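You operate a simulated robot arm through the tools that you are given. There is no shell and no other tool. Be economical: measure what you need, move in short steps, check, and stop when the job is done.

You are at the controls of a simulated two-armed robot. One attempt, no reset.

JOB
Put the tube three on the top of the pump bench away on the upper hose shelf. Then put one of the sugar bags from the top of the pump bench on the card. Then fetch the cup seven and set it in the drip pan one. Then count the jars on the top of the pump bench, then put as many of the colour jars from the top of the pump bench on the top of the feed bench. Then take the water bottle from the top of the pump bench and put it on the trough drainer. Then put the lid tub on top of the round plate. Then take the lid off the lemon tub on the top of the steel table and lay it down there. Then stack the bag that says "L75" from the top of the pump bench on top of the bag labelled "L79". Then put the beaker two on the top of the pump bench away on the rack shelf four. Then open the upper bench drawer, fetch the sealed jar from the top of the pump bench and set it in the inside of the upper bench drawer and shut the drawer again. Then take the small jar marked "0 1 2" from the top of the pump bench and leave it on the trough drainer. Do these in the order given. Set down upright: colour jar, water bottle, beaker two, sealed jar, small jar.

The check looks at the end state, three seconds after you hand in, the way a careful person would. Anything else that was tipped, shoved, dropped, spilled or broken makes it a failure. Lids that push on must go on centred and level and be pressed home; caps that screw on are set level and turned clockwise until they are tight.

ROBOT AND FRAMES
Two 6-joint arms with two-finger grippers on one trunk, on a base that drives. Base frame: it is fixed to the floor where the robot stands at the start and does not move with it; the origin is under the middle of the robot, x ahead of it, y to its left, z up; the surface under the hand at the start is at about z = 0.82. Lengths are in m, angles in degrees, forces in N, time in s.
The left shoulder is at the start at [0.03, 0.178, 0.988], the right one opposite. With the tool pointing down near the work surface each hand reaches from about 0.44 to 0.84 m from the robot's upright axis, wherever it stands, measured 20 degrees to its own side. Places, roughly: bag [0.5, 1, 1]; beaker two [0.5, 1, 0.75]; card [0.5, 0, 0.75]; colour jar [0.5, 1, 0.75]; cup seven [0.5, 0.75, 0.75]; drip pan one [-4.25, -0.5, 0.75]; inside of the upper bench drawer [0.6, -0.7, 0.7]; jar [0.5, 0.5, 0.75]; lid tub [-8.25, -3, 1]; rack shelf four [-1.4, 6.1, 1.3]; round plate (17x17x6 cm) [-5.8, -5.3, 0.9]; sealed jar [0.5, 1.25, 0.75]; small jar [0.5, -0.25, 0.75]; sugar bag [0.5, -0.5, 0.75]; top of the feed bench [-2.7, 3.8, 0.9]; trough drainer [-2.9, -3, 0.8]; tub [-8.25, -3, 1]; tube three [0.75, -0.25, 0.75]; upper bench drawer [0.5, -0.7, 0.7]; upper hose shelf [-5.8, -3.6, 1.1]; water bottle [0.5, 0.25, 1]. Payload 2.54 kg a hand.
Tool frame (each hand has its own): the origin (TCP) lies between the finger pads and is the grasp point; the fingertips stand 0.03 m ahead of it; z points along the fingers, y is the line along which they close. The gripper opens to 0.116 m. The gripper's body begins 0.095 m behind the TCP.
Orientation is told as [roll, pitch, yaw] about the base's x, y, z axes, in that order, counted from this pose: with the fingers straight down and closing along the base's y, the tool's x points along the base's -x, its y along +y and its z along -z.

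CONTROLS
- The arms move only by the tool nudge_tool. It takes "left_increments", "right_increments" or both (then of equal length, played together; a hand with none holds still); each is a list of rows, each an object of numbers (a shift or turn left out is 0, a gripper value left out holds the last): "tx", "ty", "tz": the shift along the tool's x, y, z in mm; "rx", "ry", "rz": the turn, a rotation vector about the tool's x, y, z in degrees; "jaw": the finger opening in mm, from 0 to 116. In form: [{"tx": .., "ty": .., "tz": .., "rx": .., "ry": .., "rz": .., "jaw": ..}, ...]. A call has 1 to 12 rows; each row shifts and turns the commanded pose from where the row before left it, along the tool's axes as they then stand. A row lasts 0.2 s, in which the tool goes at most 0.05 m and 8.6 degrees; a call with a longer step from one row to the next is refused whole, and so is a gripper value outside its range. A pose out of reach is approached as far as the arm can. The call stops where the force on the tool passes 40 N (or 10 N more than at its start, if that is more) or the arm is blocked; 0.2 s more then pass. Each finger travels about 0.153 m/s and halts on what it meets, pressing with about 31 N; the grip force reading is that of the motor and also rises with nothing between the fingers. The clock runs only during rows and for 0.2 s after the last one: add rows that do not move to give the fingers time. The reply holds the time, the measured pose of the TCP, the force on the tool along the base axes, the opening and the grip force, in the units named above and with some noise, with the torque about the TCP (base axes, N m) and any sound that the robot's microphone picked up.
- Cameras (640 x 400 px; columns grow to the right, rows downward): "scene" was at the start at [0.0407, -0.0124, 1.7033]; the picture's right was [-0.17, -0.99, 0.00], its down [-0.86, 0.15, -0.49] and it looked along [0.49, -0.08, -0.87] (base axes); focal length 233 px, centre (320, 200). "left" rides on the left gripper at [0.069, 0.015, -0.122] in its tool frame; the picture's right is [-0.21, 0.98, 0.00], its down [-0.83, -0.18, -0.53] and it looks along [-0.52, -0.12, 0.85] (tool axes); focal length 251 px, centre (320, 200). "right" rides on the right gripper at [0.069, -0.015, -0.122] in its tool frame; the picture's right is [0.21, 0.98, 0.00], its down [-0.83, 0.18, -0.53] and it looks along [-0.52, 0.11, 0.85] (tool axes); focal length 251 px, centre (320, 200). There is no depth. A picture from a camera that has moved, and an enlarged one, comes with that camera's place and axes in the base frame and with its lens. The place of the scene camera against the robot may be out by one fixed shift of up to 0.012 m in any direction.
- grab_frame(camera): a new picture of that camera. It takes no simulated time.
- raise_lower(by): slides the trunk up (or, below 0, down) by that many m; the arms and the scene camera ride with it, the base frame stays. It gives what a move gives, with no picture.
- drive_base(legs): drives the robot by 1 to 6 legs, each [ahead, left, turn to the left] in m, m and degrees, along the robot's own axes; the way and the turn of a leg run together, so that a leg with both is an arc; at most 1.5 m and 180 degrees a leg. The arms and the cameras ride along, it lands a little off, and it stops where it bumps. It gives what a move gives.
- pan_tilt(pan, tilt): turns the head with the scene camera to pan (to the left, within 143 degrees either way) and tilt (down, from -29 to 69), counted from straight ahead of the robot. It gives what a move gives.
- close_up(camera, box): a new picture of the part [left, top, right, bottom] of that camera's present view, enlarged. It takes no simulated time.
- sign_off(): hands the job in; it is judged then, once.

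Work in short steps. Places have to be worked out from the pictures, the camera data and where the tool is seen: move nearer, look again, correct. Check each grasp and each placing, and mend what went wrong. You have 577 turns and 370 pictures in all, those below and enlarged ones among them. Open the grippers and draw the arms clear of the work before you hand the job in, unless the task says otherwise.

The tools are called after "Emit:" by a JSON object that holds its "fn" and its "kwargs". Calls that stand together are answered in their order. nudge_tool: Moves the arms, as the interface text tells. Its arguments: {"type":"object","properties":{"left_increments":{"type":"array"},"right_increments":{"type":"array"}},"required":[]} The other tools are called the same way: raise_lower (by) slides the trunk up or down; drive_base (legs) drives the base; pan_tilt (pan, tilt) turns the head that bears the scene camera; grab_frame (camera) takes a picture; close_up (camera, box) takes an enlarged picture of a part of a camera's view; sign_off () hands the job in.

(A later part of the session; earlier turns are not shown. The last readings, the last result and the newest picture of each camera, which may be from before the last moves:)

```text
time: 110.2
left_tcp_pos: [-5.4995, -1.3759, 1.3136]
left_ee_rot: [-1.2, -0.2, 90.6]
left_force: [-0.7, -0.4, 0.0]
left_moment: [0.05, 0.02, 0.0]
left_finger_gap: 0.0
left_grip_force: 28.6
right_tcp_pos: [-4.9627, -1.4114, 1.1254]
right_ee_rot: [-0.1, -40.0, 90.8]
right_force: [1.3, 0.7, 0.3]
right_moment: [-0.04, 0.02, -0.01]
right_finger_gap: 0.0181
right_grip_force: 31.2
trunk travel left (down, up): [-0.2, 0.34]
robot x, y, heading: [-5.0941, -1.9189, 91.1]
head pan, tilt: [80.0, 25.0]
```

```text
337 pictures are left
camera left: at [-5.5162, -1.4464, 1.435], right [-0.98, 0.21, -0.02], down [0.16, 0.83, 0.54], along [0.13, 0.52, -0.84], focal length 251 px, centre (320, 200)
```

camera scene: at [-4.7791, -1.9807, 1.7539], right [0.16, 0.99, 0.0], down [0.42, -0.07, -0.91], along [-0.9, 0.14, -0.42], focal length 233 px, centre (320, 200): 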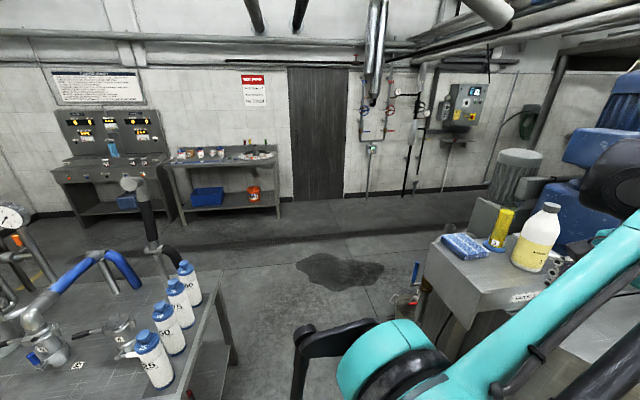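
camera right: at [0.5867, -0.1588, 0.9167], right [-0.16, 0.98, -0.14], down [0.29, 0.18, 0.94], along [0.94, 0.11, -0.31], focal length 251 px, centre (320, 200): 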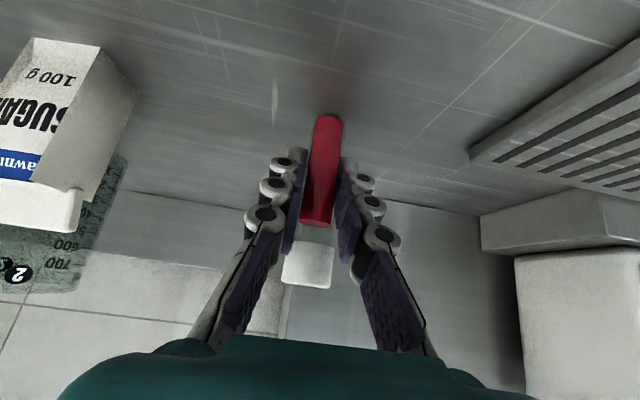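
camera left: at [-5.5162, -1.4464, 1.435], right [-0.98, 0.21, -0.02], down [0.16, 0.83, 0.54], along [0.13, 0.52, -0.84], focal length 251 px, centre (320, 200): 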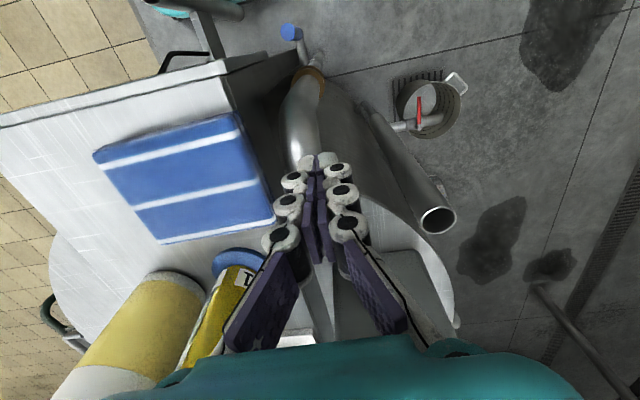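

Better triangulation: pad x -5.325…-5.443, y -1.42…-1.32, top ≈1.24. I lower the fingertips to z≈1.21 beside it and push +x about 65 mm.

Emit:
{"fn": "nudge_tool", "kwargs": {"left_increments": [{"tz": 37}, {"tz": 37}, {"ty": -20}, {"ty": -20}, {"ty": -15}, {"ty": -15}, {"ty": -10}, {"ty": -10}, {}]}}

Emit:
{"fn": "grab_frame", "kwargs": {"camera": "left"}}

```text
time: 110.8
left_tcp_pos: [-5.4987, -1.3786, 1.252]
left_ee_rot: [-1.1, -0.3, 90.8]
left_force: [-2.6, -3.2, 24.2]
left_moment: [0.07, -0.2, -0.03]
left_finger_gap: 0.0
left_grip_force: 28.2
right_tcp_pos: [-4.9624, -1.4102, 1.126]
right_ee_rot: [-0.1, -40.1, 90.9]
right_force: [-0.3, 1.4, -0.6]
right_moment: [-0.01, -0.03, 0.01]
right_finger_gap: 0.0184
right_grip_force: 31.1
trunk travel left (down, up): [-0.2, 0.34]
robot x, y, heading: [-5.097, -1.9207, 91.0]
head pan, tilt: [80.0, 25.0]
stopped in row 3 (left hand): the force on the tool passed its limit at 106 N (the readings are from after the stop); the commanded pose is now the measured one
```

```text
336 pictures are left
camera left: at [-5.5138, -1.4488, 1.3725], right [-0.98, 0.2, -0.02], down [0.16, 0.82, 0.54], along [0.12, 0.53, -0.84], focal length 251 px, centre (320, 200)
```

left: 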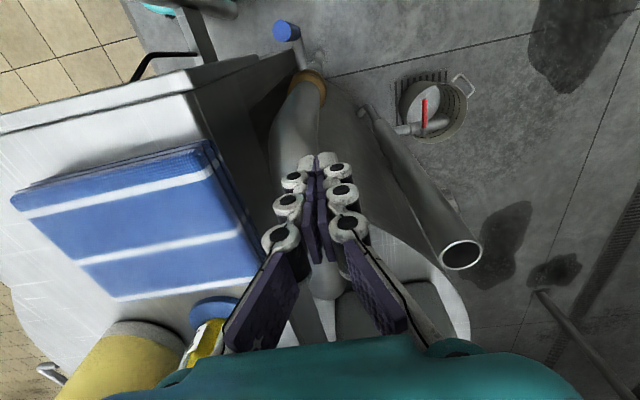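

The fingertip rested on the grey tank housing at z≈1.22. I zoom in to see the pad's top and bottom edges.

Emit:
{"fn": "close_up", "kwargs": {"camera": "left", "box": [0, 100, 340, 320]}}

```text
1.82 times, centred on (170, 210) of left
camera zoom: at [-5.5138, -1.4488, 1.3725], right [-0.98, 0.2, -0.02], down [0.16, 0.82, 0.54], along [0.12, 0.53, -0.84], focal length 457 px, centre (593, 182)
```

zoom: 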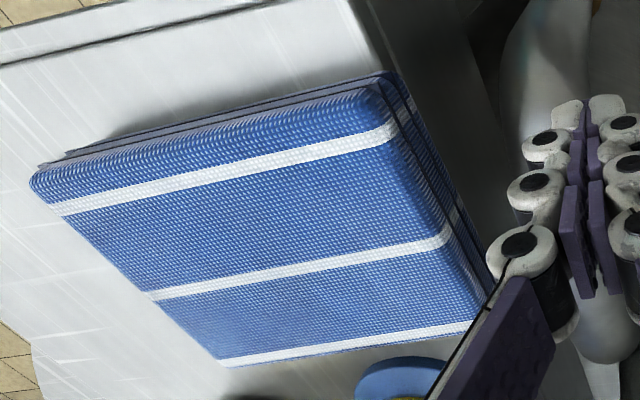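

Pad top is near z≈1.25 with a thickness of about 2–3 cm. I raise the tips to ≈1.237 and push toward +x carefully.

Emit:
{"fn": "nudge_tool", "kwargs": {"left_increments": [{"tz": -14}, {"ty": -15}, {"ty": -15}, {"ty": -12}, {"ty": -12}, {"ty": -12}, {}]}}

Emit:
{"fn": "grab_frame", "kwargs": {"camera": "left"}}

```text
time: 112.4
left_tcp_pos: [-5.4337, -1.3752, 1.264]
left_ee_rot: [-1.2, -0.2, 90.7]
left_force: [-0.1, 0.1, -0.1]
left_moment: [0.0, 0.0, 0.01]
left_finger_gap: 0.0
left_grip_force: 29.2
right_tcp_pos: [-4.9628, -1.4093, 1.1241]
right_ee_rot: [-0.1, -40.0, 90.9]
right_force: [-0.3, -1.2, -0.5]
right_moment: [-0.01, 0.0, -0.01]
right_finger_gap: 0.0181
right_grip_force: 31.1
trunk travel left (down, up): [-0.2, 0.34]
robot x, y, heading: [-5.097, -1.916, 91.2]
head pan, tilt: [80.0, 25.0]
```

```text
334 pictures are left
camera left: at [-5.4495, -1.4454, 1.3851], right [-0.98, 0.2, -0.02], down [0.16, 0.82, 0.54], along [0.12, 0.53, -0.84], focal length 251 px, centre (320, 200)
```

left: 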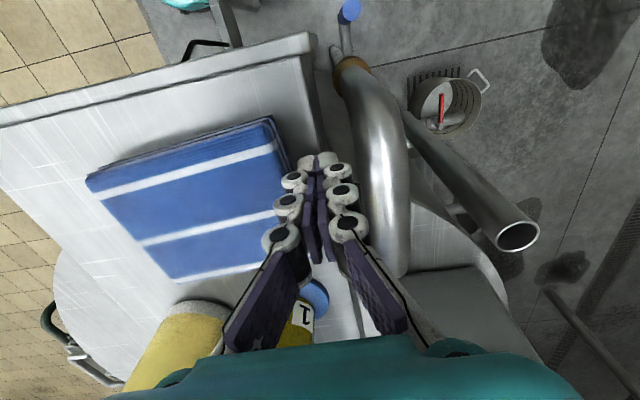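

The pad is being pushed (about 2 cm so far, contact with the fingertip). I continue 4.5 cm.

Emit:
{"fn": "nudge_tool", "kwargs": {"left_increments": [{"ty": -12}, {"ty": -12}, {"ty": -12}, {"ty": -9}, {}]}}

Emit:
{"fn": "grab_frame", "kwargs": {"camera": "left"}}

Emit:
{"fn": "grab_frame", "kwargs": {"camera": "scene"}}

```text
time: 113.6
left_tcp_pos: [-5.3877, -1.3733, 1.265]
left_ee_rot: [-1.2, -0.3, 90.6]
left_force: [-0.3, 0.1, -0.4]
left_moment: [0.01, -0.01, 0.01]
left_finger_gap: 0.0
left_grip_force: 28.5
right_tcp_pos: [-4.963, -1.4093, 1.125]
right_ee_rot: [0.0, -40.0, 90.9]
right_force: [-0.6, -0.5, 0.3]
right_moment: [0.01, -0.04, 0.01]
right_finger_gap: 0.0183
right_grip_force: 31.0
trunk travel left (down, up): [-0.2, 0.34]
robot x, y, heading: [-5.0983, -1.9216, 91.1]
head pan, tilt: [80.0, 25.0]
```

```text
333 pictures are left
camera left: at [-5.4042, -1.4445, 1.3864], right [-0.98, 0.2, -0.02], down [0.16, 0.82, 0.54], along [0.12, 0.53, -0.84], focal length 251 px, centre (320, 200)
```

left: 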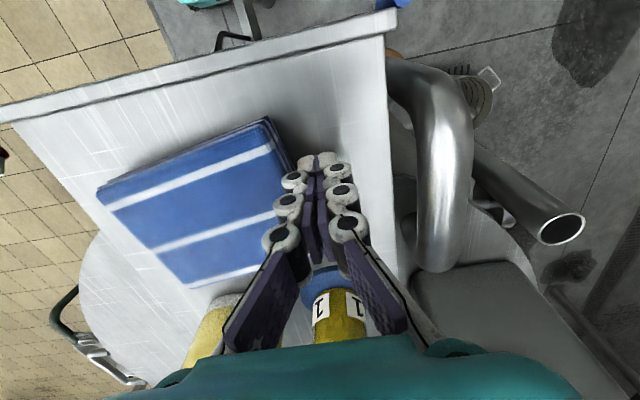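

```text
332 pictures are left
camera scene: at [-5.1832, -1.9355, 1.7539], right [0.16, 0.99, 0.0], down [0.42, -0.07, -0.91], along [-0.89, 0.14, -0.42], focal length 233 px, centre (320, 200)
```

scene: 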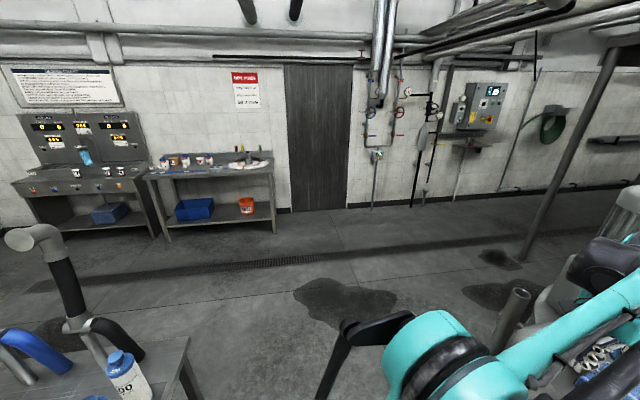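

I lift the hand and return to the reference pose to compare.

Emit:
{"fn": "nudge_tool", "kwargs": {"left_increments": [{"ty": 10}, {"tz": -45}, {"tz": -45}, {"tz": -45}, {"tx": 45}, {"tx": 45}, {"jaw": 116}]}}

Emit:
{"fn": "drive_base", "kwargs": {"legs": [[-0.045, -0.405, 0]]}}

Emit:
{"fn": "close_up", "kwargs": {"camera": "scene", "box": [420, 190, 580, 290]}}

```text
time: 115.2
left_tcp_pos: [-5.3977, -1.4654, 1.3988]
left_ee_rot: [-1.0, -0.3, 90.6]
left_force: [0.7, -0.3, -0.4]
left_moment: [-0.02, 0.03, 0.03]
left_finger_gap: 0.1053
left_grip_force: 0.1
right_tcp_pos: [-4.9622, -1.4088, 1.1242]
right_ee_rot: [0.0, -40.0, 90.9]
right_force: [0.9, -0.3, -1.0]
right_moment: [0.0, -0.01, -0.03]
right_finger_gap: 0.0182
right_grip_force: 30.9
trunk travel left (down, up): [-0.2, 0.34]
robot x, y, heading: [-5.0957, -1.9195, 90.7]
head pan, tilt: [80.0, 25.0]
```

```text
time: 117.8
left_tcp_pos: [-4.9853, -1.5044, 1.3999]
left_ee_rot: [-0.9, -0.2, 90.6]
left_force: [0.5, -0.5, 0.4]
left_moment: [0.0, 0.01, 0.01]
left_finger_gap: 0.1161
left_grip_force: 0.0
right_tcp_pos: [-4.5508, -1.4494, 1.1253]
right_ee_rot: [0.0, -40.0, 90.8]
right_force: [0.9, 0.1, -0.7]
right_moment: [0.0, 0.0, -0.01]
right_finger_gap: 0.0182
right_grip_force: 30.9
trunk travel left (down, up): [-0.2, 0.34]
robot x, y, heading: [-4.6868, -1.9564, 90.9]
head pan, tilt: [80.0, 25.0]
```

```text
4.00 times, centred on (500, 240) of scene
camera zoom: at [-4.7716, -1.9745, 1.7539], right [0.16, 0.99, 0.0], down [0.42, -0.07, -0.91], along [-0.89, 0.15, -0.42], focal length 933 px, centre (-400, 40)
```

zoom: 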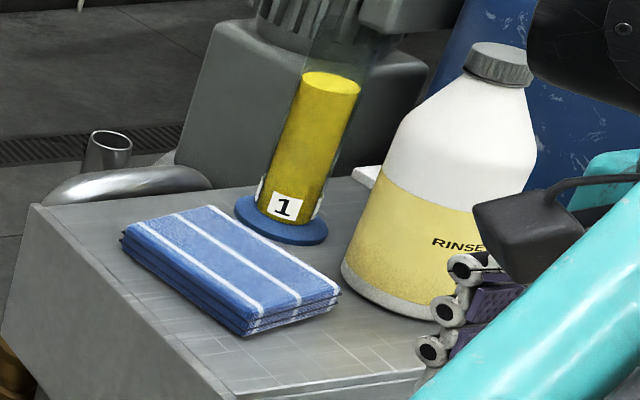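

The pad matches its original place. Now I raise the right hand (tube) well above that table before strafing past it.

Emit:
{"fn": "nudge_tool", "kwargs": {"right_increments": [{"tx": -25.7, "tz": -30.6}, {"tx": -25.7, "tz": -30.6}, {"tx": -25.7, "tz": -30.6}, {"tx": -25.7, "tz": -30.6}, {"tx": -25.7, "tz": -30.6}, {"tx": -25.7, "tz": -30.6}, {"tx": -25.7, "tz": -30.6}, {"tx": -25.7, "tz": -30.6}]}}

Emit:
{"fn": "drive_base", "kwargs": {"legs": [[0.02, 0.9, 0], [0, 0.95, 0]]}}

```text
time: 119.6
left_tcp_pos: [-4.9871, -1.5051, 1.3993]
left_ee_rot: [-1.0, -0.3, 90.5]
left_force: [-0.8, -0.4, 0.1]
left_moment: [-0.02, 0.01, 0.0]
left_finger_gap: 0.1162
left_grip_force: 0.1
right_tcp_pos: [-4.5516, -1.4496, 1.4444]
right_ee_rot: [0.0, -40.0, 90.8]
right_force: [0.0, -0.6, -0.9]
right_moment: [0.01, 0.05, 0.01]
right_finger_gap: 0.0182
right_grip_force: 30.8
trunk travel left (down, up): [-0.2, 0.34]
robot x, y, heading: [-4.6911, -1.9577, 90.6]
head pan, tilt: [80.0, 25.0]
```

```text
time: 128.8
left_tcp_pos: [-6.8195, -1.5271, 1.3987]
left_ee_rot: [-1.1, -0.3, 91.2]
left_force: [1.0, 0.3, 0.9]
left_moment: [0.03, 0.0, -0.02]
left_finger_gap: 0.1162
left_grip_force: 0.1
right_tcp_pos: [-6.3859, -1.4689, 1.4418]
right_ee_rot: [0.1, -40.1, 91.4]
right_force: [0.1, 0.5, -0.2]
right_moment: [0.0, -0.01, -0.04]
right_finger_gap: 0.0181
right_grip_force: 30.8
trunk travel left (down, up): [-0.2, 0.34]
robot x, y, heading: [-6.5151, -1.9813, 91.4]
head pan, tilt: [80.0, 25.0]
```

Through. I look back (toward -y) at the rear of the hose panel.

Emit:
{"fn": "pan_tilt", "kwargs": {"pan": -143, "tilt": 25}}

Emit:
{"fn": "grab_frame", "kwargs": {"camera": "scene"}}

```text
time: 132.0
left_tcp_pos: [-6.8189, -1.5281, 1.3991]
left_ee_rot: [-1.0, -0.3, 91.1]
left_force: [-0.4, -0.3, -0.2]
left_moment: [0.0, -0.01, 0.01]
left_finger_gap: 0.1159
left_grip_force: 0.1
right_tcp_pos: [-6.3858, -1.4683, 1.4434]
right_ee_rot: [0.0, -40.1, 91.4]
right_force: [0.1, -0.3, 0.1]
right_moment: [-0.01, 0.04, 0.03]
right_finger_gap: 0.0182
right_grip_force: 30.9
trunk travel left (down, up): [-0.2, 0.34]
robot x, y, heading: [-6.5142, -1.979, 91.3]
head pan, tilt: [-143.0, 25.0]
```

```text
330 pictures are left
camera scene: at [-6.4525, -2.082, 1.7539], right [-0.78, -0.62, 0.0], down [-0.26, 0.33, -0.91], along [0.56, -0.71, -0.42], focal length 233 px, centre (320, 200)
```

scene: 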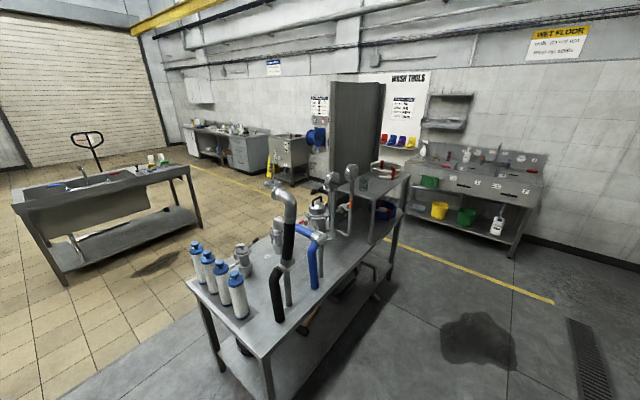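

Emit:
{"fn": "close_up", "kwargs": {"camera": "scene", "box": [300, 130, 440, 260]}}

```text
3.08 times, centred on (370, 195) of scene
camera zoom: at [-6.4525, -2.082, 1.7539], right [-0.78, -0.62, 0.0], down [-0.26, 0.33, -0.91], along [0.56, -0.71, -0.42], focal length 718 px, centre (166, 215)
```

zoom: 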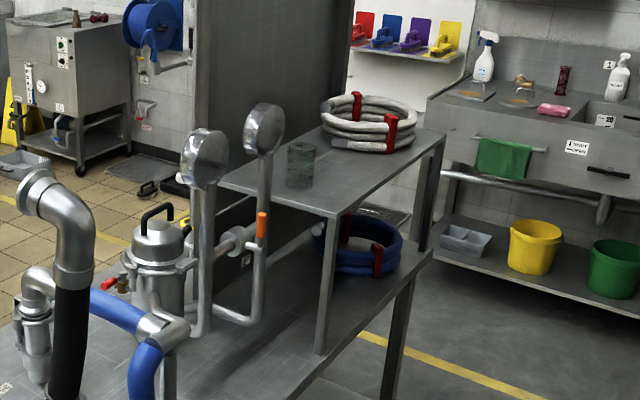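

The upper hose shelf is a low stand behind the panel with a hose coil and a glass jar, with free room at its -x edge. I back to y≈-3.4 and turn to face it.

Emit:
{"fn": "drive_base", "kwargs": {"legs": [[-1.4, 0, 0], [0, 0, -91]]}}

Emit:
{"fn": "pan_tilt", "kwargs": {"pan": 0, "tilt": 45}}

Emit:
{"fn": "grab_frame", "kwargs": {"camera": "scene"}}

```text
time: 142.8
left_tcp_pos: [-6.0356, -3.0924, 1.3981]
left_ee_rot: [-1.1, -0.3, -0.6]
left_force: [-0.2, 0.0, 0.5]
left_moment: [0.02, 0.01, 0.02]
left_finger_gap: 0.1161
left_grip_force: 0.1
right_tcp_pos: [-5.9889, -3.5274, 1.443]
right_ee_rot: [0.0, -40.0, -0.3]
right_force: [0.0, 0.9, -0.4]
right_moment: [0.02, -0.03, 0.02]
right_finger_gap: 0.0181
right_grip_force: 30.8
trunk travel left (down, up): [-0.2, 0.34]
robot x, y, heading: [-6.4968, -3.3854, -0.6]
head pan, tilt: [-143.0, 25.0]
```

```text
time: 145.1
left_tcp_pos: [-6.0346, -3.0929, 1.3989]
left_ee_rot: [-1.0, -0.3, -0.6]
left_force: [-0.4, 0.0, -0.3]
left_moment: [0.01, 0.0, 0.0]
left_finger_gap: 0.1159
left_grip_force: 0.0
right_tcp_pos: [-5.9905, -3.5277, 1.4435]
right_ee_rot: [0.0, -40.0, -0.3]
right_force: [0.8, 0.0, -0.3]
right_moment: [0.02, -0.03, 0.01]
right_finger_gap: 0.0181
right_grip_force: 30.9
trunk travel left (down, up): [-0.2, 0.34]
robot x, y, heading: [-6.4955, -3.3833, -0.2]
head pan, tilt: [0.0, 45.0]
```

```text
328 pictures are left
camera scene: at [-6.4382, -3.3843, 1.7233], right [-0.01, -1.0, 0.0], down [-0.71, 0.0, -0.71], along [0.71, 0.0, -0.71], focal length 233 px, centre (320, 200)
```

scene: 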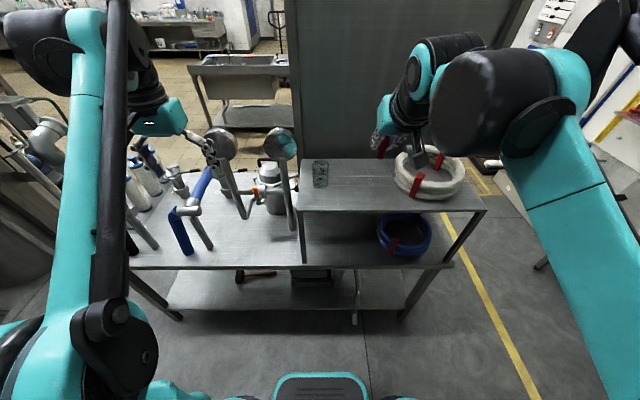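

I bring the tube over the free spot (-5.79, -3.53) at z≈1.24 and look.

Emit:
{"fn": "nudge_tool", "kwargs": {"right_increments": [{"tx": -4.1, "tz": 47}, {"tx": -4.1, "tz": 47}, {"tx": -4.1, "tz": 47}, {"tx": -4.1, "tz": 47}, {"tx": -4.1, "tz": 47}, {"tx": -4.1, "tz": 47}, {}]}}

Emit:
{"fn": "grab_frame", "kwargs": {"camera": "right"}}

Emit:
{"fn": "grab_frame", "kwargs": {"camera": "scene"}}

```text
time: 146.7
left_tcp_pos: [-6.0352, -3.0925, 1.3995]
left_ee_rot: [-1.0, -0.3, -0.6]
left_force: [-1.4, -0.2, -0.9]
left_moment: [-0.03, -0.06, 0.0]
left_finger_gap: 0.1161
left_grip_force: 0.1
right_tcp_pos: [-5.7909, -3.5286, 1.2425]
right_ee_rot: [0.0, -40.1, -0.3]
right_force: [1.1, -0.1, 1.1]
right_moment: [0.0, 0.01, 0.01]
right_finger_gap: 0.0184
right_grip_force: 31.4
trunk travel left (down, up): [-0.2, 0.34]
robot x, y, heading: [-6.491, -3.3834, -0.6]
head pan, tilt: [0.0, 45.0]
```

```text
327 pictures are left
camera right: at [-5.9211, -3.545, 1.2918], right [-0.16, 0.98, -0.14], down [0.29, 0.18, 0.94], along [0.94, 0.11, -0.31], focal length 251 px, centre (320, 200)
```

right: 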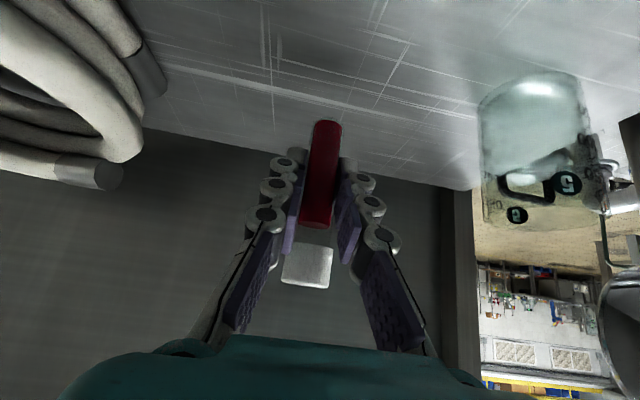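

```text
326 pictures are left
camera scene: at [-6.4402, -3.3842, 1.7234], right [-0.01, -1.0, 0.0], down [-0.71, 0.0, -0.71], along [0.71, 0.0, -0.71], focal length 233 px, centre (320, 200)
```

scene: 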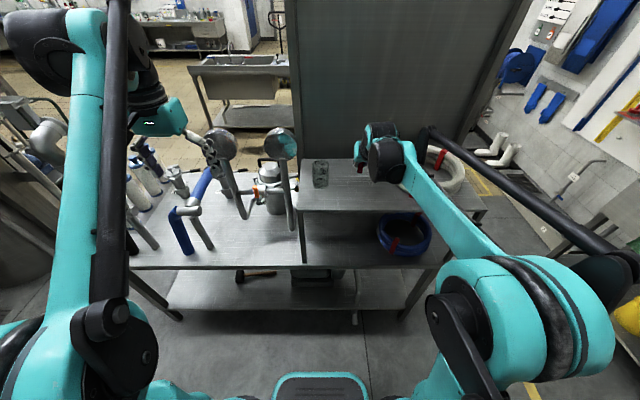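

Clear of jar and coil. I lower straight down in small steps until contact.

Emit:
{"fn": "nudge_tool", "kwargs": {"right_increments": [{"tx": 16, "tz": 19}, {"tx": 16, "tz": 19}, {"tx": 10, "tz": 11.5}, {"tx": 3.9, "tz": 4.6}, {}]}}

Emit:
{"fn": "grab_frame", "kwargs": {"camera": "right"}}

```text
time: 147.9
left_tcp_pos: [-6.0374, -3.0925, 1.4]
left_ee_rot: [-1.1, -0.3, -0.6]
left_force: [-0.4, -0.3, 1.1]
left_moment: [0.03, 0.01, 0.03]
left_finger_gap: 0.1161
left_grip_force: 0.2
right_tcp_pos: [-5.7905, -3.5296, 1.1749]
right_ee_rot: [-0.1, -40.3, -0.3]
right_force: [7.3, -3.8, 32.8]
right_moment: [-0.11, -0.49, -0.04]
right_finger_gap: 0.0182
right_grip_force: 30.9
trunk travel left (down, up): [-0.2, 0.34]
robot x, y, heading: [-6.4923, -3.3812, -0.1]
head pan, tilt: [0.0, 45.0]
```

```text
325 pictures are left
camera right: at [-5.921, -3.5452, 1.2226], right [-0.16, 0.98, -0.14], down [0.29, 0.18, 0.94], along [0.95, 0.11, -0.31], focal length 251 px, centre (320, 200)
```

right: 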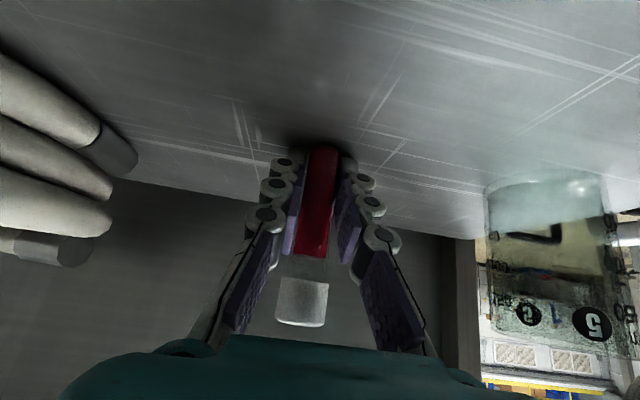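

Contact at z≈1.128. I ease 2 mm, open, and back off along the fingers.

Emit:
{"fn": "nudge_tool", "kwargs": {"right_increments": [{"tx": -1.5, "tz": -1.5}, {"jaw": 50}, {}, {}, {"tz": -30}, {"tz": -40}, {"tz": -40}, {"tz": -40}, {}]}}

Emit:
{"fn": "grab_frame", "kwargs": {"camera": "right"}}

```text
time: 149.9
left_tcp_pos: [-6.0341, -3.0921, 1.3985]
left_ee_rot: [-1.0, -0.2, -0.5]
left_force: [0.1, 0.4, -0.8]
left_moment: [0.0, 0.0, -0.02]
left_finger_gap: 0.116
left_grip_force: 0.0
right_tcp_pos: [-5.8858, -3.5293, 1.2902]
right_ee_rot: [0.1, -39.9, -0.3]
right_force: [0.8, -0.1, -0.5]
right_moment: [-0.01, -0.01, 0.01]
right_finger_gap: 0.0499
right_grip_force: 0.0
trunk travel left (down, up): [-0.2, 0.34]
robot x, y, heading: [-6.4954, -3.3848, -0.4]
head pan, tilt: [0.0, 45.0]
```

```text
324 pictures are left
camera right: at [-6.0162, -3.5447, 1.3392], right [-0.16, 0.98, -0.14], down [0.29, 0.18, 0.94], along [0.94, 0.11, -0.31], focal length 251 px, centre (320, 200)
```

right: 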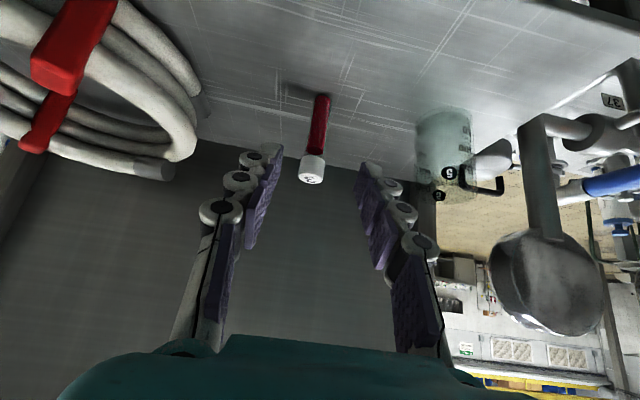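

The tube stands free on the upper hose shelf. I raise the right hand and drive back through the gap toward the pump bench.

Emit:
{"fn": "nudge_tool", "kwargs": {"right_increments": [{"tx": -25.7, "tz": -30.6}, {"tx": -25.7, "tz": -30.6}, {"tx": -25.7, "tz": -30.6}, {"tx": 25, "tz": -36, "jaw": 116}, {"tx": 25, "tz": -36}]}}

Emit:
{"fn": "drive_base", "kwargs": {"legs": [[0, 0, 90.4], [1.43, 0, 0], [0, -0.95, 0], [0, -0.9, 0]]}}

```text
time: 151.1
left_tcp_pos: [-6.037, -3.0921, 1.399]
left_ee_rot: [-1.0, -0.4, -0.6]
left_force: [0.1, 0.3, 0.2]
left_moment: [-0.01, -0.03, -0.01]
left_finger_gap: 0.116
left_grip_force: 0.0
right_tcp_pos: [-5.9719, -3.5264, 1.4329]
right_ee_rot: [-0.1, -40.0, -0.2]
right_force: [-0.6, 0.2, 1.1]
right_moment: [0.0, -0.02, -0.02]
right_finger_gap: 0.1161
right_grip_force: 0.0
trunk travel left (down, up): [-0.2, 0.34]
robot x, y, heading: [-6.4884, -3.3843, -0.4]
head pan, tilt: [0.0, 45.0]
```

```text
time: 171.1
left_tcp_pos: [-4.9421, -1.4447, 1.3997]
left_ee_rot: [-1.0, -0.3, 91.0]
left_force: [0.6, 0.6, 0.6]
left_moment: [0.02, 0.05, 0.01]
left_finger_gap: 0.1159
left_grip_force: 0.2
right_tcp_pos: [-4.5108, -1.3683, 1.4323]
right_ee_rot: [0.0, -40.0, 91.1]
right_force: [-0.2, 0.2, -0.1]
right_moment: [-0.01, -0.01, -0.01]
right_finger_gap: 0.1161
right_grip_force: 0.0
trunk travel left (down, up): [-0.2, 0.34]
robot x, y, heading: [-4.6393, -1.8958, 91.2]
head pan, tilt: [0.0, 45.0]
```

Emit:
{"fn": "drive_base", "kwargs": {"legs": [[0.4, -0.6, 0], [0.45, -1.15, 0], [0.5, -1.15, 0], [0.5, -1.1, 0], [0, 0, -91.2]]}}

Emit:
{"fn": "pan_tilt", "kwargs": {"pan": 0, "tilt": 40}}

Emit:
{"fn": "grab_frame", "kwargs": {"camera": "scene"}}

```text
time: 196.3
left_tcp_pos: [-0.1842, 0.2386, 1.3986]
left_ee_rot: [-1.1, -0.3, -2.2]
left_force: [-0.9, 0.3, -1.0]
left_moment: [0.02, -0.02, 0.01]
left_finger_gap: 0.1159
left_grip_force: 0.0
right_tcp_pos: [-0.1309, -0.1955, 1.4321]
right_ee_rot: [0.0, -40.0, -1.7]
right_force: [-0.7, -0.5, -0.6]
right_moment: [-0.01, 0.02, -0.02]
right_finger_gap: 0.116
right_grip_force: 0.0
trunk travel left (down, up): [-0.2, 0.34]
robot x, y, heading: [-0.6502, -0.04, -1.7]
head pan, tilt: [0.0, 45.0]
```

```text
time: 197.0
left_tcp_pos: [-0.183, 0.24, 1.3988]
left_ee_rot: [-1.0, -0.3, -2.1]
left_force: [0.2, 0.3, -0.7]
left_moment: [0.02, 0.01, -0.02]
left_finger_gap: 0.1161
left_grip_force: 0.0
right_tcp_pos: [-0.1317, -0.196, 1.4313]
right_ee_rot: [0.0, -40.1, -1.9]
right_force: [0.6, 0.6, -0.6]
right_moment: [0.01, 0.0, -0.02]
right_finger_gap: 0.1162
right_grip_force: 0.1
trunk travel left (down, up): [-0.2, 0.34]
robot x, y, heading: [-0.6528, -0.0391, -1.9]
head pan, tilt: [0.0, 40.0]
```

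```text
323 pictures are left
camera scene: at [-0.5908, -0.0419, 1.7305], right [-0.03, -1.0, 0.0], down [-0.64, 0.02, -0.77], along [0.77, -0.02, -0.64], focal length 233 px, centre (320, 200)
```

scene: 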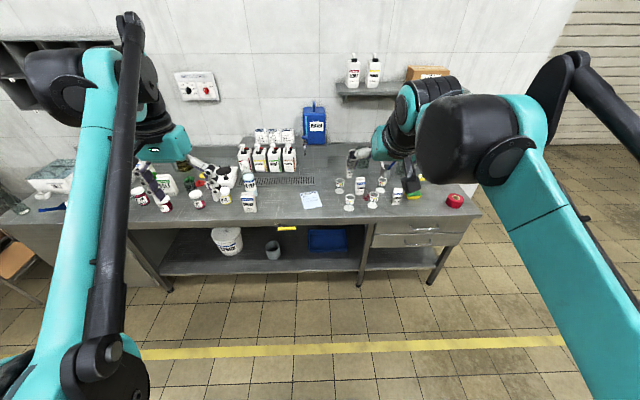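

I approach the bench to x≈-0.15, to take the sugar bag at about (0.40, 0.33) with the left hand to the card at about (0.47, -0.02).

Emit:
{"fn": "drive_base", "kwargs": {"legs": [[0, 0, 1.8], [0.5, 0, 0]]}}

Emit:
{"fn": "pan_tilt", "kwargs": {"pan": 0, "tilt": 50}}

Emit:
{"fn": "grab_frame", "kwargs": {"camera": "scene"}}

Emit:
{"fn": "grab_frame", "kwargs": {"camera": "left"}}

```text
time: 200.3
left_tcp_pos: [0.3079, 0.2575, 1.3985]
left_ee_rot: [-1.0, -0.3, 0.0]
left_force: [0.1, -0.9, -0.8]
left_moment: [-0.01, 0.0, 0.02]
left_finger_gap: 0.116
left_grip_force: 0.0
right_tcp_pos: [0.3757, -0.1765, 1.4328]
right_ee_rot: [0.1, -40.0, 0.3]
right_force: [0.2, -0.4, -0.8]
right_moment: [-0.02, 0.02, -0.02]
right_finger_gap: 0.116
right_grip_force: 0.1
trunk travel left (down, up): [-0.2, 0.34]
robot x, y, heading: [-0.1526, -0.0402, 0.4]
head pan, tilt: [0.0, 40.0]
```

```text
time: 201.0
left_tcp_pos: [0.3062, 0.2566, 1.3988]
left_ee_rot: [-1.2, -0.3, 0.0]
left_force: [0.5, 1.1, -0.7]
left_moment: [0.04, -0.03, 0.02]
left_finger_gap: 0.116
left_grip_force: 0.0
right_tcp_pos: [0.3749, -0.1758, 1.4333]
right_ee_rot: [0.0, -40.0, 0.3]
right_force: [0.6, 0.5, -0.3]
right_moment: [0.03, 0.0, 0.01]
right_finger_gap: 0.1159
right_grip_force: 0.1
trunk travel left (down, up): [-0.2, 0.34]
robot x, y, heading: [-0.1503, -0.0386, 0.3]
head pan, tilt: [0.0, 50.0]
```

```text
322 pictures are left
camera scene: at [-0.0973, -0.0393, 1.7164], right [0.0, -1.0, 0.0], down [-0.77, 0.0, -0.64], along [0.64, 0.0, -0.77], focal length 233 px, centre (320, 200)
```

scene: 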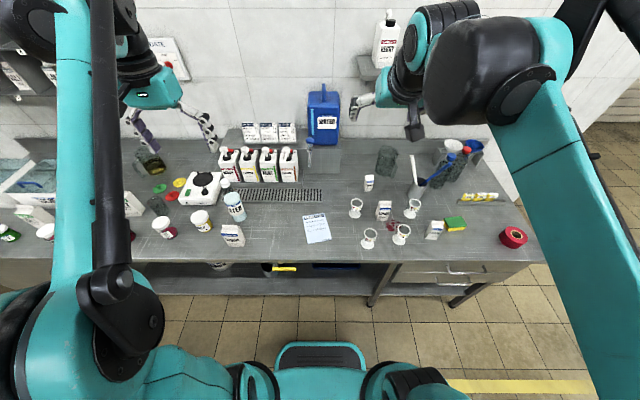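

```text
321 pictures are left
camera left: at [0.238, 0.2735, 1.5201], right [0.21, 0.98, -0.02], down [0.82, -0.17, 0.54], along [0.53, -0.13, -0.84], focal length 251 px, centre (320, 200)
```

left: 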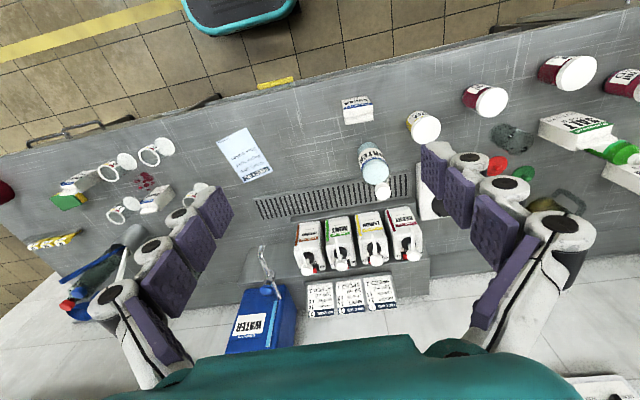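

Emit:
{"fn": "nudge_tool", "kwargs": {"left_increments": [{"rx": -1.1, "tz": 20}, {"tx": -10.6, "ty": 10.4, "tz": 40}, {"tx": -10.6, "ty": 10.4, "tz": 40}, {"tx": -10.6, "ty": 10.4, "tz": 40}, {"tx": -10.6, "ty": 10.4, "tz": 40}, {"tx": -10.6, "ty": 10.4, "tz": 40}, {"tx": -10.6, "ty": 10.4, "tz": 40}, {"tx": -10.6, "ty": 10.4, "tz": 40}, {}]}}

Emit:
{"fn": "grab_frame", "kwargs": {"camera": "left"}}

Emit:
{"fn": "close_up", "kwargs": {"camera": "scene", "box": [330, 140, 530, 260]}}

```text
time: 203.0
left_tcp_pos: [0.382, 0.3274, 1.0992]
left_ee_rot: [0.0, -0.5, 0.1]
left_force: [0.2, 0.1, 0.3]
left_moment: [-0.01, -0.02, 0.0]
left_finger_gap: 0.1158
left_grip_force: 0.0
right_tcp_pos: [0.3759, -0.1762, 1.4323]
right_ee_rot: [0.0, -40.1, 0.2]
right_force: [0.4, -0.5, -0.2]
right_moment: [0.04, -0.02, -0.01]
right_finger_gap: 0.1158
right_grip_force: 0.0
trunk travel left (down, up): [-0.2, 0.34]
robot x, y, heading: [-0.1504, -0.0347, -0.2]
head pan, tilt: [0.0, 50.0]
```

```text
320 pictures are left
camera left: at [0.3125, 0.3417, 1.2206], right [0.21, 0.98, 0.0], down [0.82, -0.18, 0.54], along [0.53, -0.11, -0.84], focal length 251 px, centre (320, 200)
```

left: 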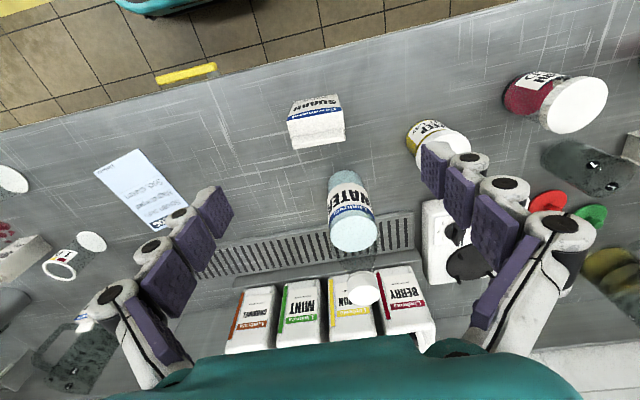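

```text
3.20 times, centred on (430, 200) of scene
camera zoom: at [-0.0982, -0.04, 1.7164], right [0.0, -1.0, 0.0], down [-0.77, 0.0, -0.64], along [0.64, 0.0, -0.77], focal length 746 px, centre (-32, 200)
```

zoom: 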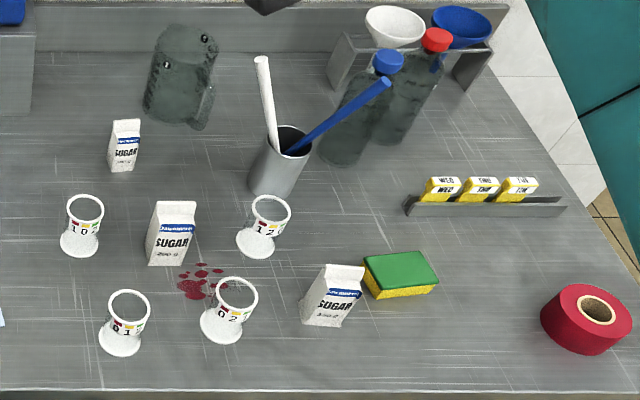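

Bag stands at about (0.41, 0.32), ~65 mm wide. I come over it and lower, checking halfway.

Emit:
{"fn": "nudge_tool", "kwargs": {"left_increments": [{"tx": -28, "ty": -7, "tz": 20}, {"tz": 40}, {"tz": 40}, {"tz": 20}, {}]}}

Emit:
{"fn": "grab_frame", "kwargs": {"camera": "left"}}

```text
time: 204.2
left_tcp_pos: [0.4106, 0.322, 0.9784]
left_ee_rot: [0.1, -0.4, 0.0]
left_force: [0.9, -0.3, -0.5]
left_moment: [-0.02, 0.01, -0.01]
left_finger_gap: 0.116
left_grip_force: 0.0
right_tcp_pos: [0.376, -0.1757, 1.4327]
right_ee_rot: [0.1, -40.0, 0.3]
right_force: [-0.2, 0.2, 0.1]
right_moment: [-0.02, 0.01, -0.02]
right_finger_gap: 0.1159
right_grip_force: 0.0
trunk travel left (down, up): [-0.2, 0.34]
robot x, y, heading: [-0.1503, -0.0344, 0.3]
head pan, tilt: [0.0, 50.0]
```

```text
318 pictures are left
camera left: at [0.3421, 0.3365, 1.0996], right [0.21, 0.98, 0.0], down [0.82, -0.18, 0.54], along [0.53, -0.11, -0.84], focal length 251 px, centre (320, 200)
```

left: 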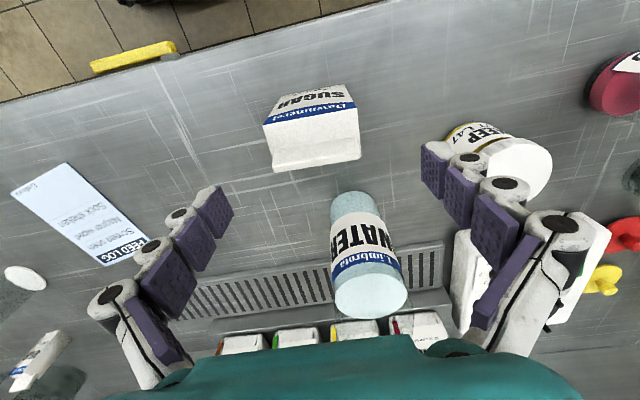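

Aligned. I lower to z≈0.875 and close on the bag.

Emit:
{"fn": "nudge_tool", "kwargs": {"left_increments": [{"ty": -3, "tz": 40}, {"tz": 40}, {"tz": 23}, {"jaw": 30}, {}, {}]}}

Emit:
{"fn": "grab_frame", "kwargs": {"camera": "left"}}

```text
time: 205.6
left_tcp_pos: [0.4113, 0.3205, 0.8761]
left_ee_rot: [0.2, -0.3, 0.0]
left_force: [0.2, -0.1, -0.8]
left_moment: [-0.1, -0.02, -0.04]
left_finger_gap: 0.0655
left_grip_force: 31.4
right_tcp_pos: [0.3763, -0.1763, 1.4322]
right_ee_rot: [0.0, -40.0, 0.2]
right_force: [0.5, 0.2, 0.0]
right_moment: [-0.03, -0.02, -0.02]
right_finger_gap: 0.1159
right_grip_force: 0.1
trunk travel left (down, up): [-0.2, 0.34]
robot x, y, heading: [-0.1499, -0.0359, -0.0]
head pan, tilt: [0.0, 50.0]
```

```text
317 pictures are left
camera left: at [0.3426, 0.3344, 0.9975], right [0.21, 0.98, 0.0], down [0.82, -0.18, 0.54], along [0.53, -0.11, -0.84], focal length 251 px, centre (320, 200)
```

left: 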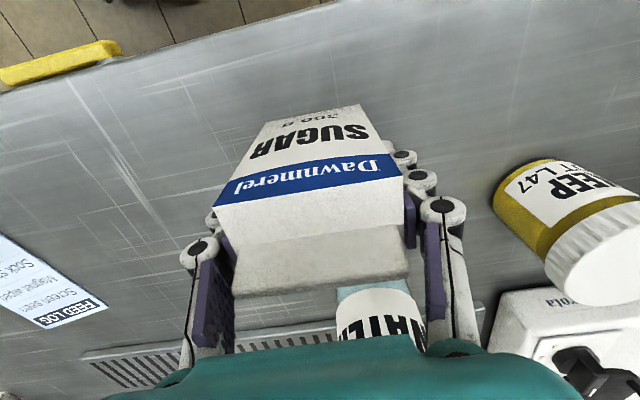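

Gripped (65 mm). I lift and carry it over the card at about (0.472, -0.023).

Emit:
{"fn": "nudge_tool", "kwargs": {"left_increments": [{"tz": -40}, {"tz": -40}, {"tz": -30}, {"tx": -7.5, "ty": -43}, {"tx": -7.5, "ty": -43}, {"tx": -7.5, "ty": -43}, {"tx": -7.5, "ty": -43}, {"tx": -7.5, "ty": -43}, {"tx": -7.5, "ty": -43}, {"tx": -7.5, "ty": -43}, {"tx": -7.5, "ty": -42}]}}

Emit:
{"fn": "grab_frame", "kwargs": {"camera": "left"}}

Emit:
{"fn": "grab_frame", "kwargs": {"camera": "scene"}}

```text
time: 208.0
left_tcp_pos: [0.4731, -0.026, 0.9876]
left_ee_rot: [0.1, -0.3, -0.1]
left_force: [0.4, -0.7, -3.2]
left_moment: [0.0, -0.02, 0.0]
left_finger_gap: 0.0653
left_grip_force: 31.2
right_tcp_pos: [0.3764, -0.1774, 1.4328]
right_ee_rot: [0.1, -40.1, 0.3]
right_force: [-1.1, -1.1, 0.3]
right_moment: [0.05, 0.01, 0.04]
right_finger_gap: 0.1161
right_grip_force: 0.0
trunk travel left (down, up): [-0.2, 0.34]
robot x, y, heading: [-0.1464, -0.0379, 0.2]
head pan, tilt: [0.0, 50.0]
```

```text
316 pictures are left
camera left: at [0.4036, -0.0124, 1.1089], right [0.21, 0.98, 0.0], down [0.82, -0.18, 0.54], along [0.53, -0.11, -0.84], focal length 251 px, centre (320, 200)
```

left: 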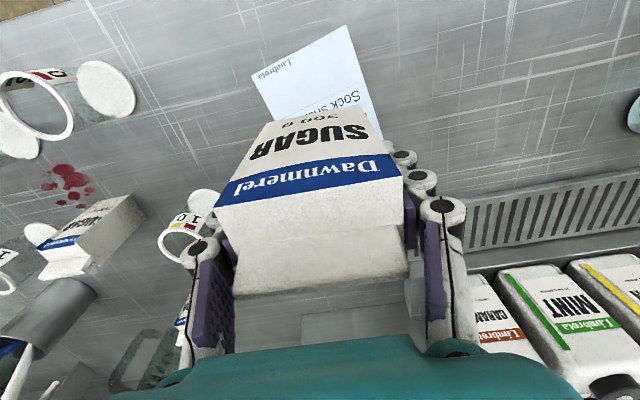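

```text
315 pictures are left
camera scene: at [-0.0962, -0.0411, 1.7163], right [0.0, -1.0, 0.0], down [-0.77, 0.0, -0.64], along [0.64, 0.0, -0.77], focal length 233 px, centre (320, 200)
```

scene: 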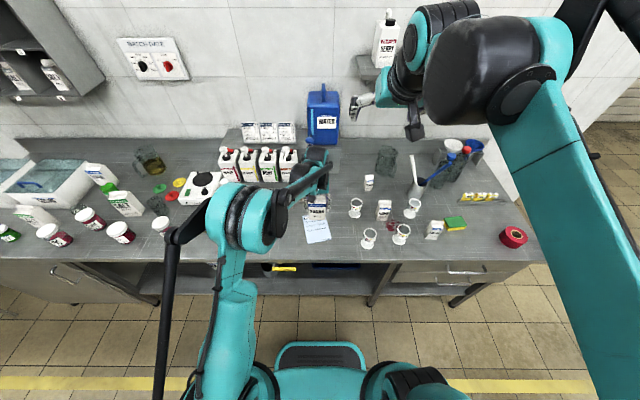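

Over the card. I lower to the table and release.

Emit:
{"fn": "nudge_tool", "kwargs": {"left_increments": [{"tx": -8, "tz": 40}, {"tz": 40}, {"tz": 24}, {"tz": 5}, {}]}}

Emit:
{"fn": "nudge_tool", "kwargs": {"left_increments": [{"jaw": 100}, {}, {}, {"tz": -40}, {"tz": -40}, {"tz": -40}, {"tz": -40}, {"tz": -40}, {"tz": -40}]}}

Emit:
{"fn": "grab_frame", "kwargs": {"camera": "left"}}

```text
time: 209.2
left_tcp_pos: [0.4805, -0.0227, 0.8786]
left_ee_rot: [0.1, -0.3, 0.0]
left_force: [1.2, 0.2, 8.6]
left_moment: [-0.05, 0.04, 0.0]
left_finger_gap: 0.0654
left_grip_force: 31.5
right_tcp_pos: [0.3754, -0.1755, 1.4336]
right_ee_rot: [0.0, -40.0, 0.3]
right_force: [0.0, -0.3, -0.4]
right_moment: [-0.05, 0.01, 0.02]
right_finger_gap: 0.116
right_grip_force: 0.0
trunk travel left (down, up): [-0.2, 0.34]
robot x, y, heading: [-0.1496, -0.0375, 0.1]
head pan, tilt: [0.0, 50.0]
```

```text
time: 211.2
left_tcp_pos: [0.4784, -0.0256, 1.1205]
left_ee_rot: [0.2, -0.3, -0.1]
left_force: [-0.5, 0.8, -0.8]
left_moment: [0.02, 0.0, 0.02]
left_finger_gap: 0.1002
left_grip_force: 0.0
right_tcp_pos: [0.3742, -0.1751, 1.4336]
right_ee_rot: [0.0, -40.0, 0.3]
right_force: [0.1, -0.3, -0.3]
right_moment: [-0.01, -0.01, 0.02]
right_finger_gap: 0.116
right_grip_force: 0.1
trunk travel left (down, up): [-0.2, 0.34]
robot x, y, heading: [-0.1461, -0.0383, 0.2]
head pan, tilt: [0.0, 50.0]
```

```text
314 pictures are left
camera left: at [0.4094, -0.0112, 1.2419], right [0.21, 0.98, 0.0], down [0.82, -0.18, 0.54], along [0.53, -0.11, -0.84], focal length 251 px, centre (320, 200)
```

left: 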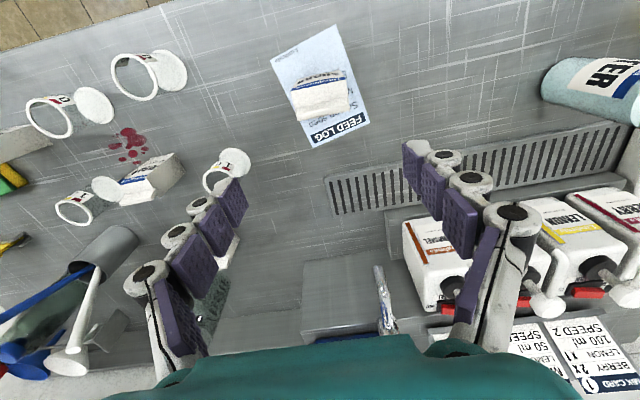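

Sugar bag is on the card. Next, cup seven near y≈0.75: I raise the left hand, shift left 0.7 m, and look.

Emit:
{"fn": "nudge_tool", "kwargs": {"left_increments": [{"tz": -40, "tx": 20, "ty": 20}, {"tz": -40, "tx": 20, "ty": 30}, {"tz": -40, "tx": 10, "ty": 30}, {"tz": -40, "ty": 30}, {"tz": -30, "ty": 40}, {"ty": 40}, {"ty": 40}]}}

Emit:
{"fn": "drive_base", "kwargs": {"legs": [[-0.1, 0.75, 0]]}}

Emit:
{"fn": "grab_frame", "kwargs": {"camera": "scene"}}

Emit:
{"fn": "close_up", "kwargs": {"camera": "scene", "box": [180, 130, 400, 260]}}

```text
refused: row 2 steps farther than a row can; nothing moved
```

```text
time: 215.3
left_tcp_pos: [0.3856, 0.7044, 1.1196]
left_ee_rot: [-0.1, -0.2, -1.2]
left_force: [0.4, -0.5, 0.2]
left_moment: [-0.01, 0.0, -0.02]
left_finger_gap: 0.1002
left_grip_force: 0.1
right_tcp_pos: [0.2799, 0.5579, 1.4331]
right_ee_rot: [0.0, -39.9, -0.9]
right_force: [-0.6, 0.6, -0.3]
right_moment: [-0.03, -0.01, 0.02]
right_finger_gap: 0.1157
right_grip_force: 0.0
trunk travel left (down, up): [-0.2, 0.34]
robot x, y, heading: [-0.2424, 0.703, -1.0]
head pan, tilt: [0.0, 50.0]
```

```text
313 pictures are left
camera scene: at [-0.1902, 0.7032, 1.7164], right [-0.02, -1.0, 0.0], down [-0.77, 0.01, -0.64], along [0.64, -0.01, -0.77], focal length 233 px, centre (320, 200)
```

scene: 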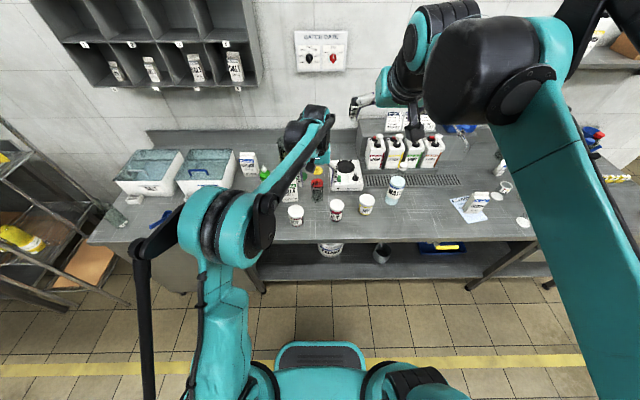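

```text
2.91 times, centred on (290, 195) of scene
camera zoom: at [-0.1902, 0.7032, 1.7164], right [-0.02, -1.0, 0.0], down [-0.77, 0.01, -0.64], along [0.64, -0.01, -0.77], focal length 678 px, centre (407, 214)
```

zoom: 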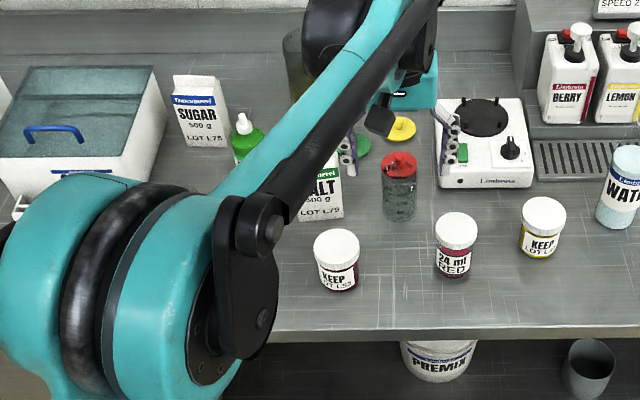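

I raise the left arm out of the view and look again.

Emit:
{"fn": "nudge_tool", "kwargs": {"left_increments": [{"tz": -45}, {"tz": -45}, {"tz": -45}, {"tz": -45}, {"tz": -45}, {"ty": 45}, {"ty": 45}, {"ty": 45}, {"ty": 45}, {"ty": 45}, {"ty": 45}]}}

Emit:
{"fn": "grab_frame", "kwargs": {"camera": "left"}}

Emit:
{"fn": "close_up", "kwargs": {"camera": "scene", "box": [220, 130, 420, 250]}}

```text
time: 217.7
left_tcp_pos: [0.3892, 0.9749, 1.3458]
left_ee_rot: [0.0, -0.3, -1.2]
left_force: [-0.5, 1.7, -0.2]
left_moment: [-0.03, 0.02, 0.02]
left_finger_gap: 0.1
left_grip_force: 0.1
right_tcp_pos: [0.2805, 0.558, 1.4326]
right_ee_rot: [-0.1, -40.0, -0.9]
right_force: [0.0, 0.7, 0.3]
right_moment: [-0.03, 0.0, -0.04]
right_finger_gap: 0.1161
right_grip_force: 0.0
trunk travel left (down, up): [-0.2, 0.34]
robot x, y, heading: [-0.2435, 0.7064, -0.8]
head pan, tilt: [0.0, 50.0]
```

```text
311 pictures are left
camera left: at [0.3201, 0.9917, 1.4671], right [0.23, 0.97, 0.0], down [0.82, -0.2, 0.54], along [0.52, -0.13, -0.84], focal length 251 px, centre (320, 200)
```

left: 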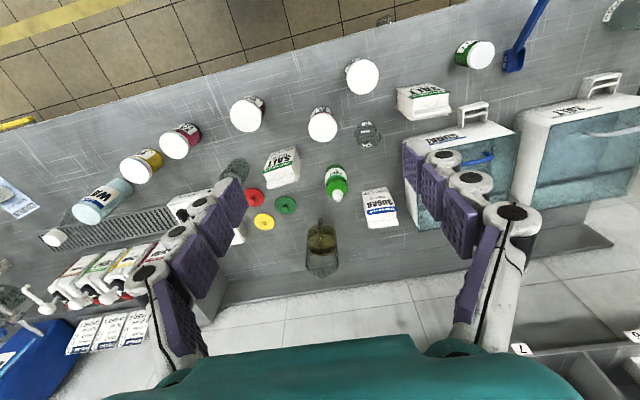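

```text
3.20 times, centred on (320, 190) of scene
camera zoom: at [-0.1898, 0.7049, 1.7163], right [-0.02, -1.0, 0.0], down [-0.77, 0.01, -0.64], along [0.64, -0.01, -0.77], focal length 746 px, centre (320, 232)
```

zoom: 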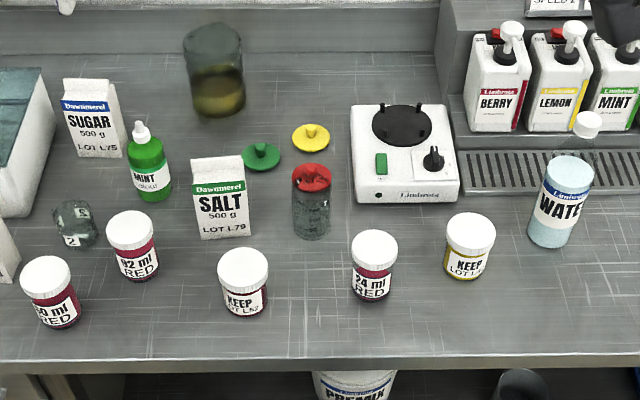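

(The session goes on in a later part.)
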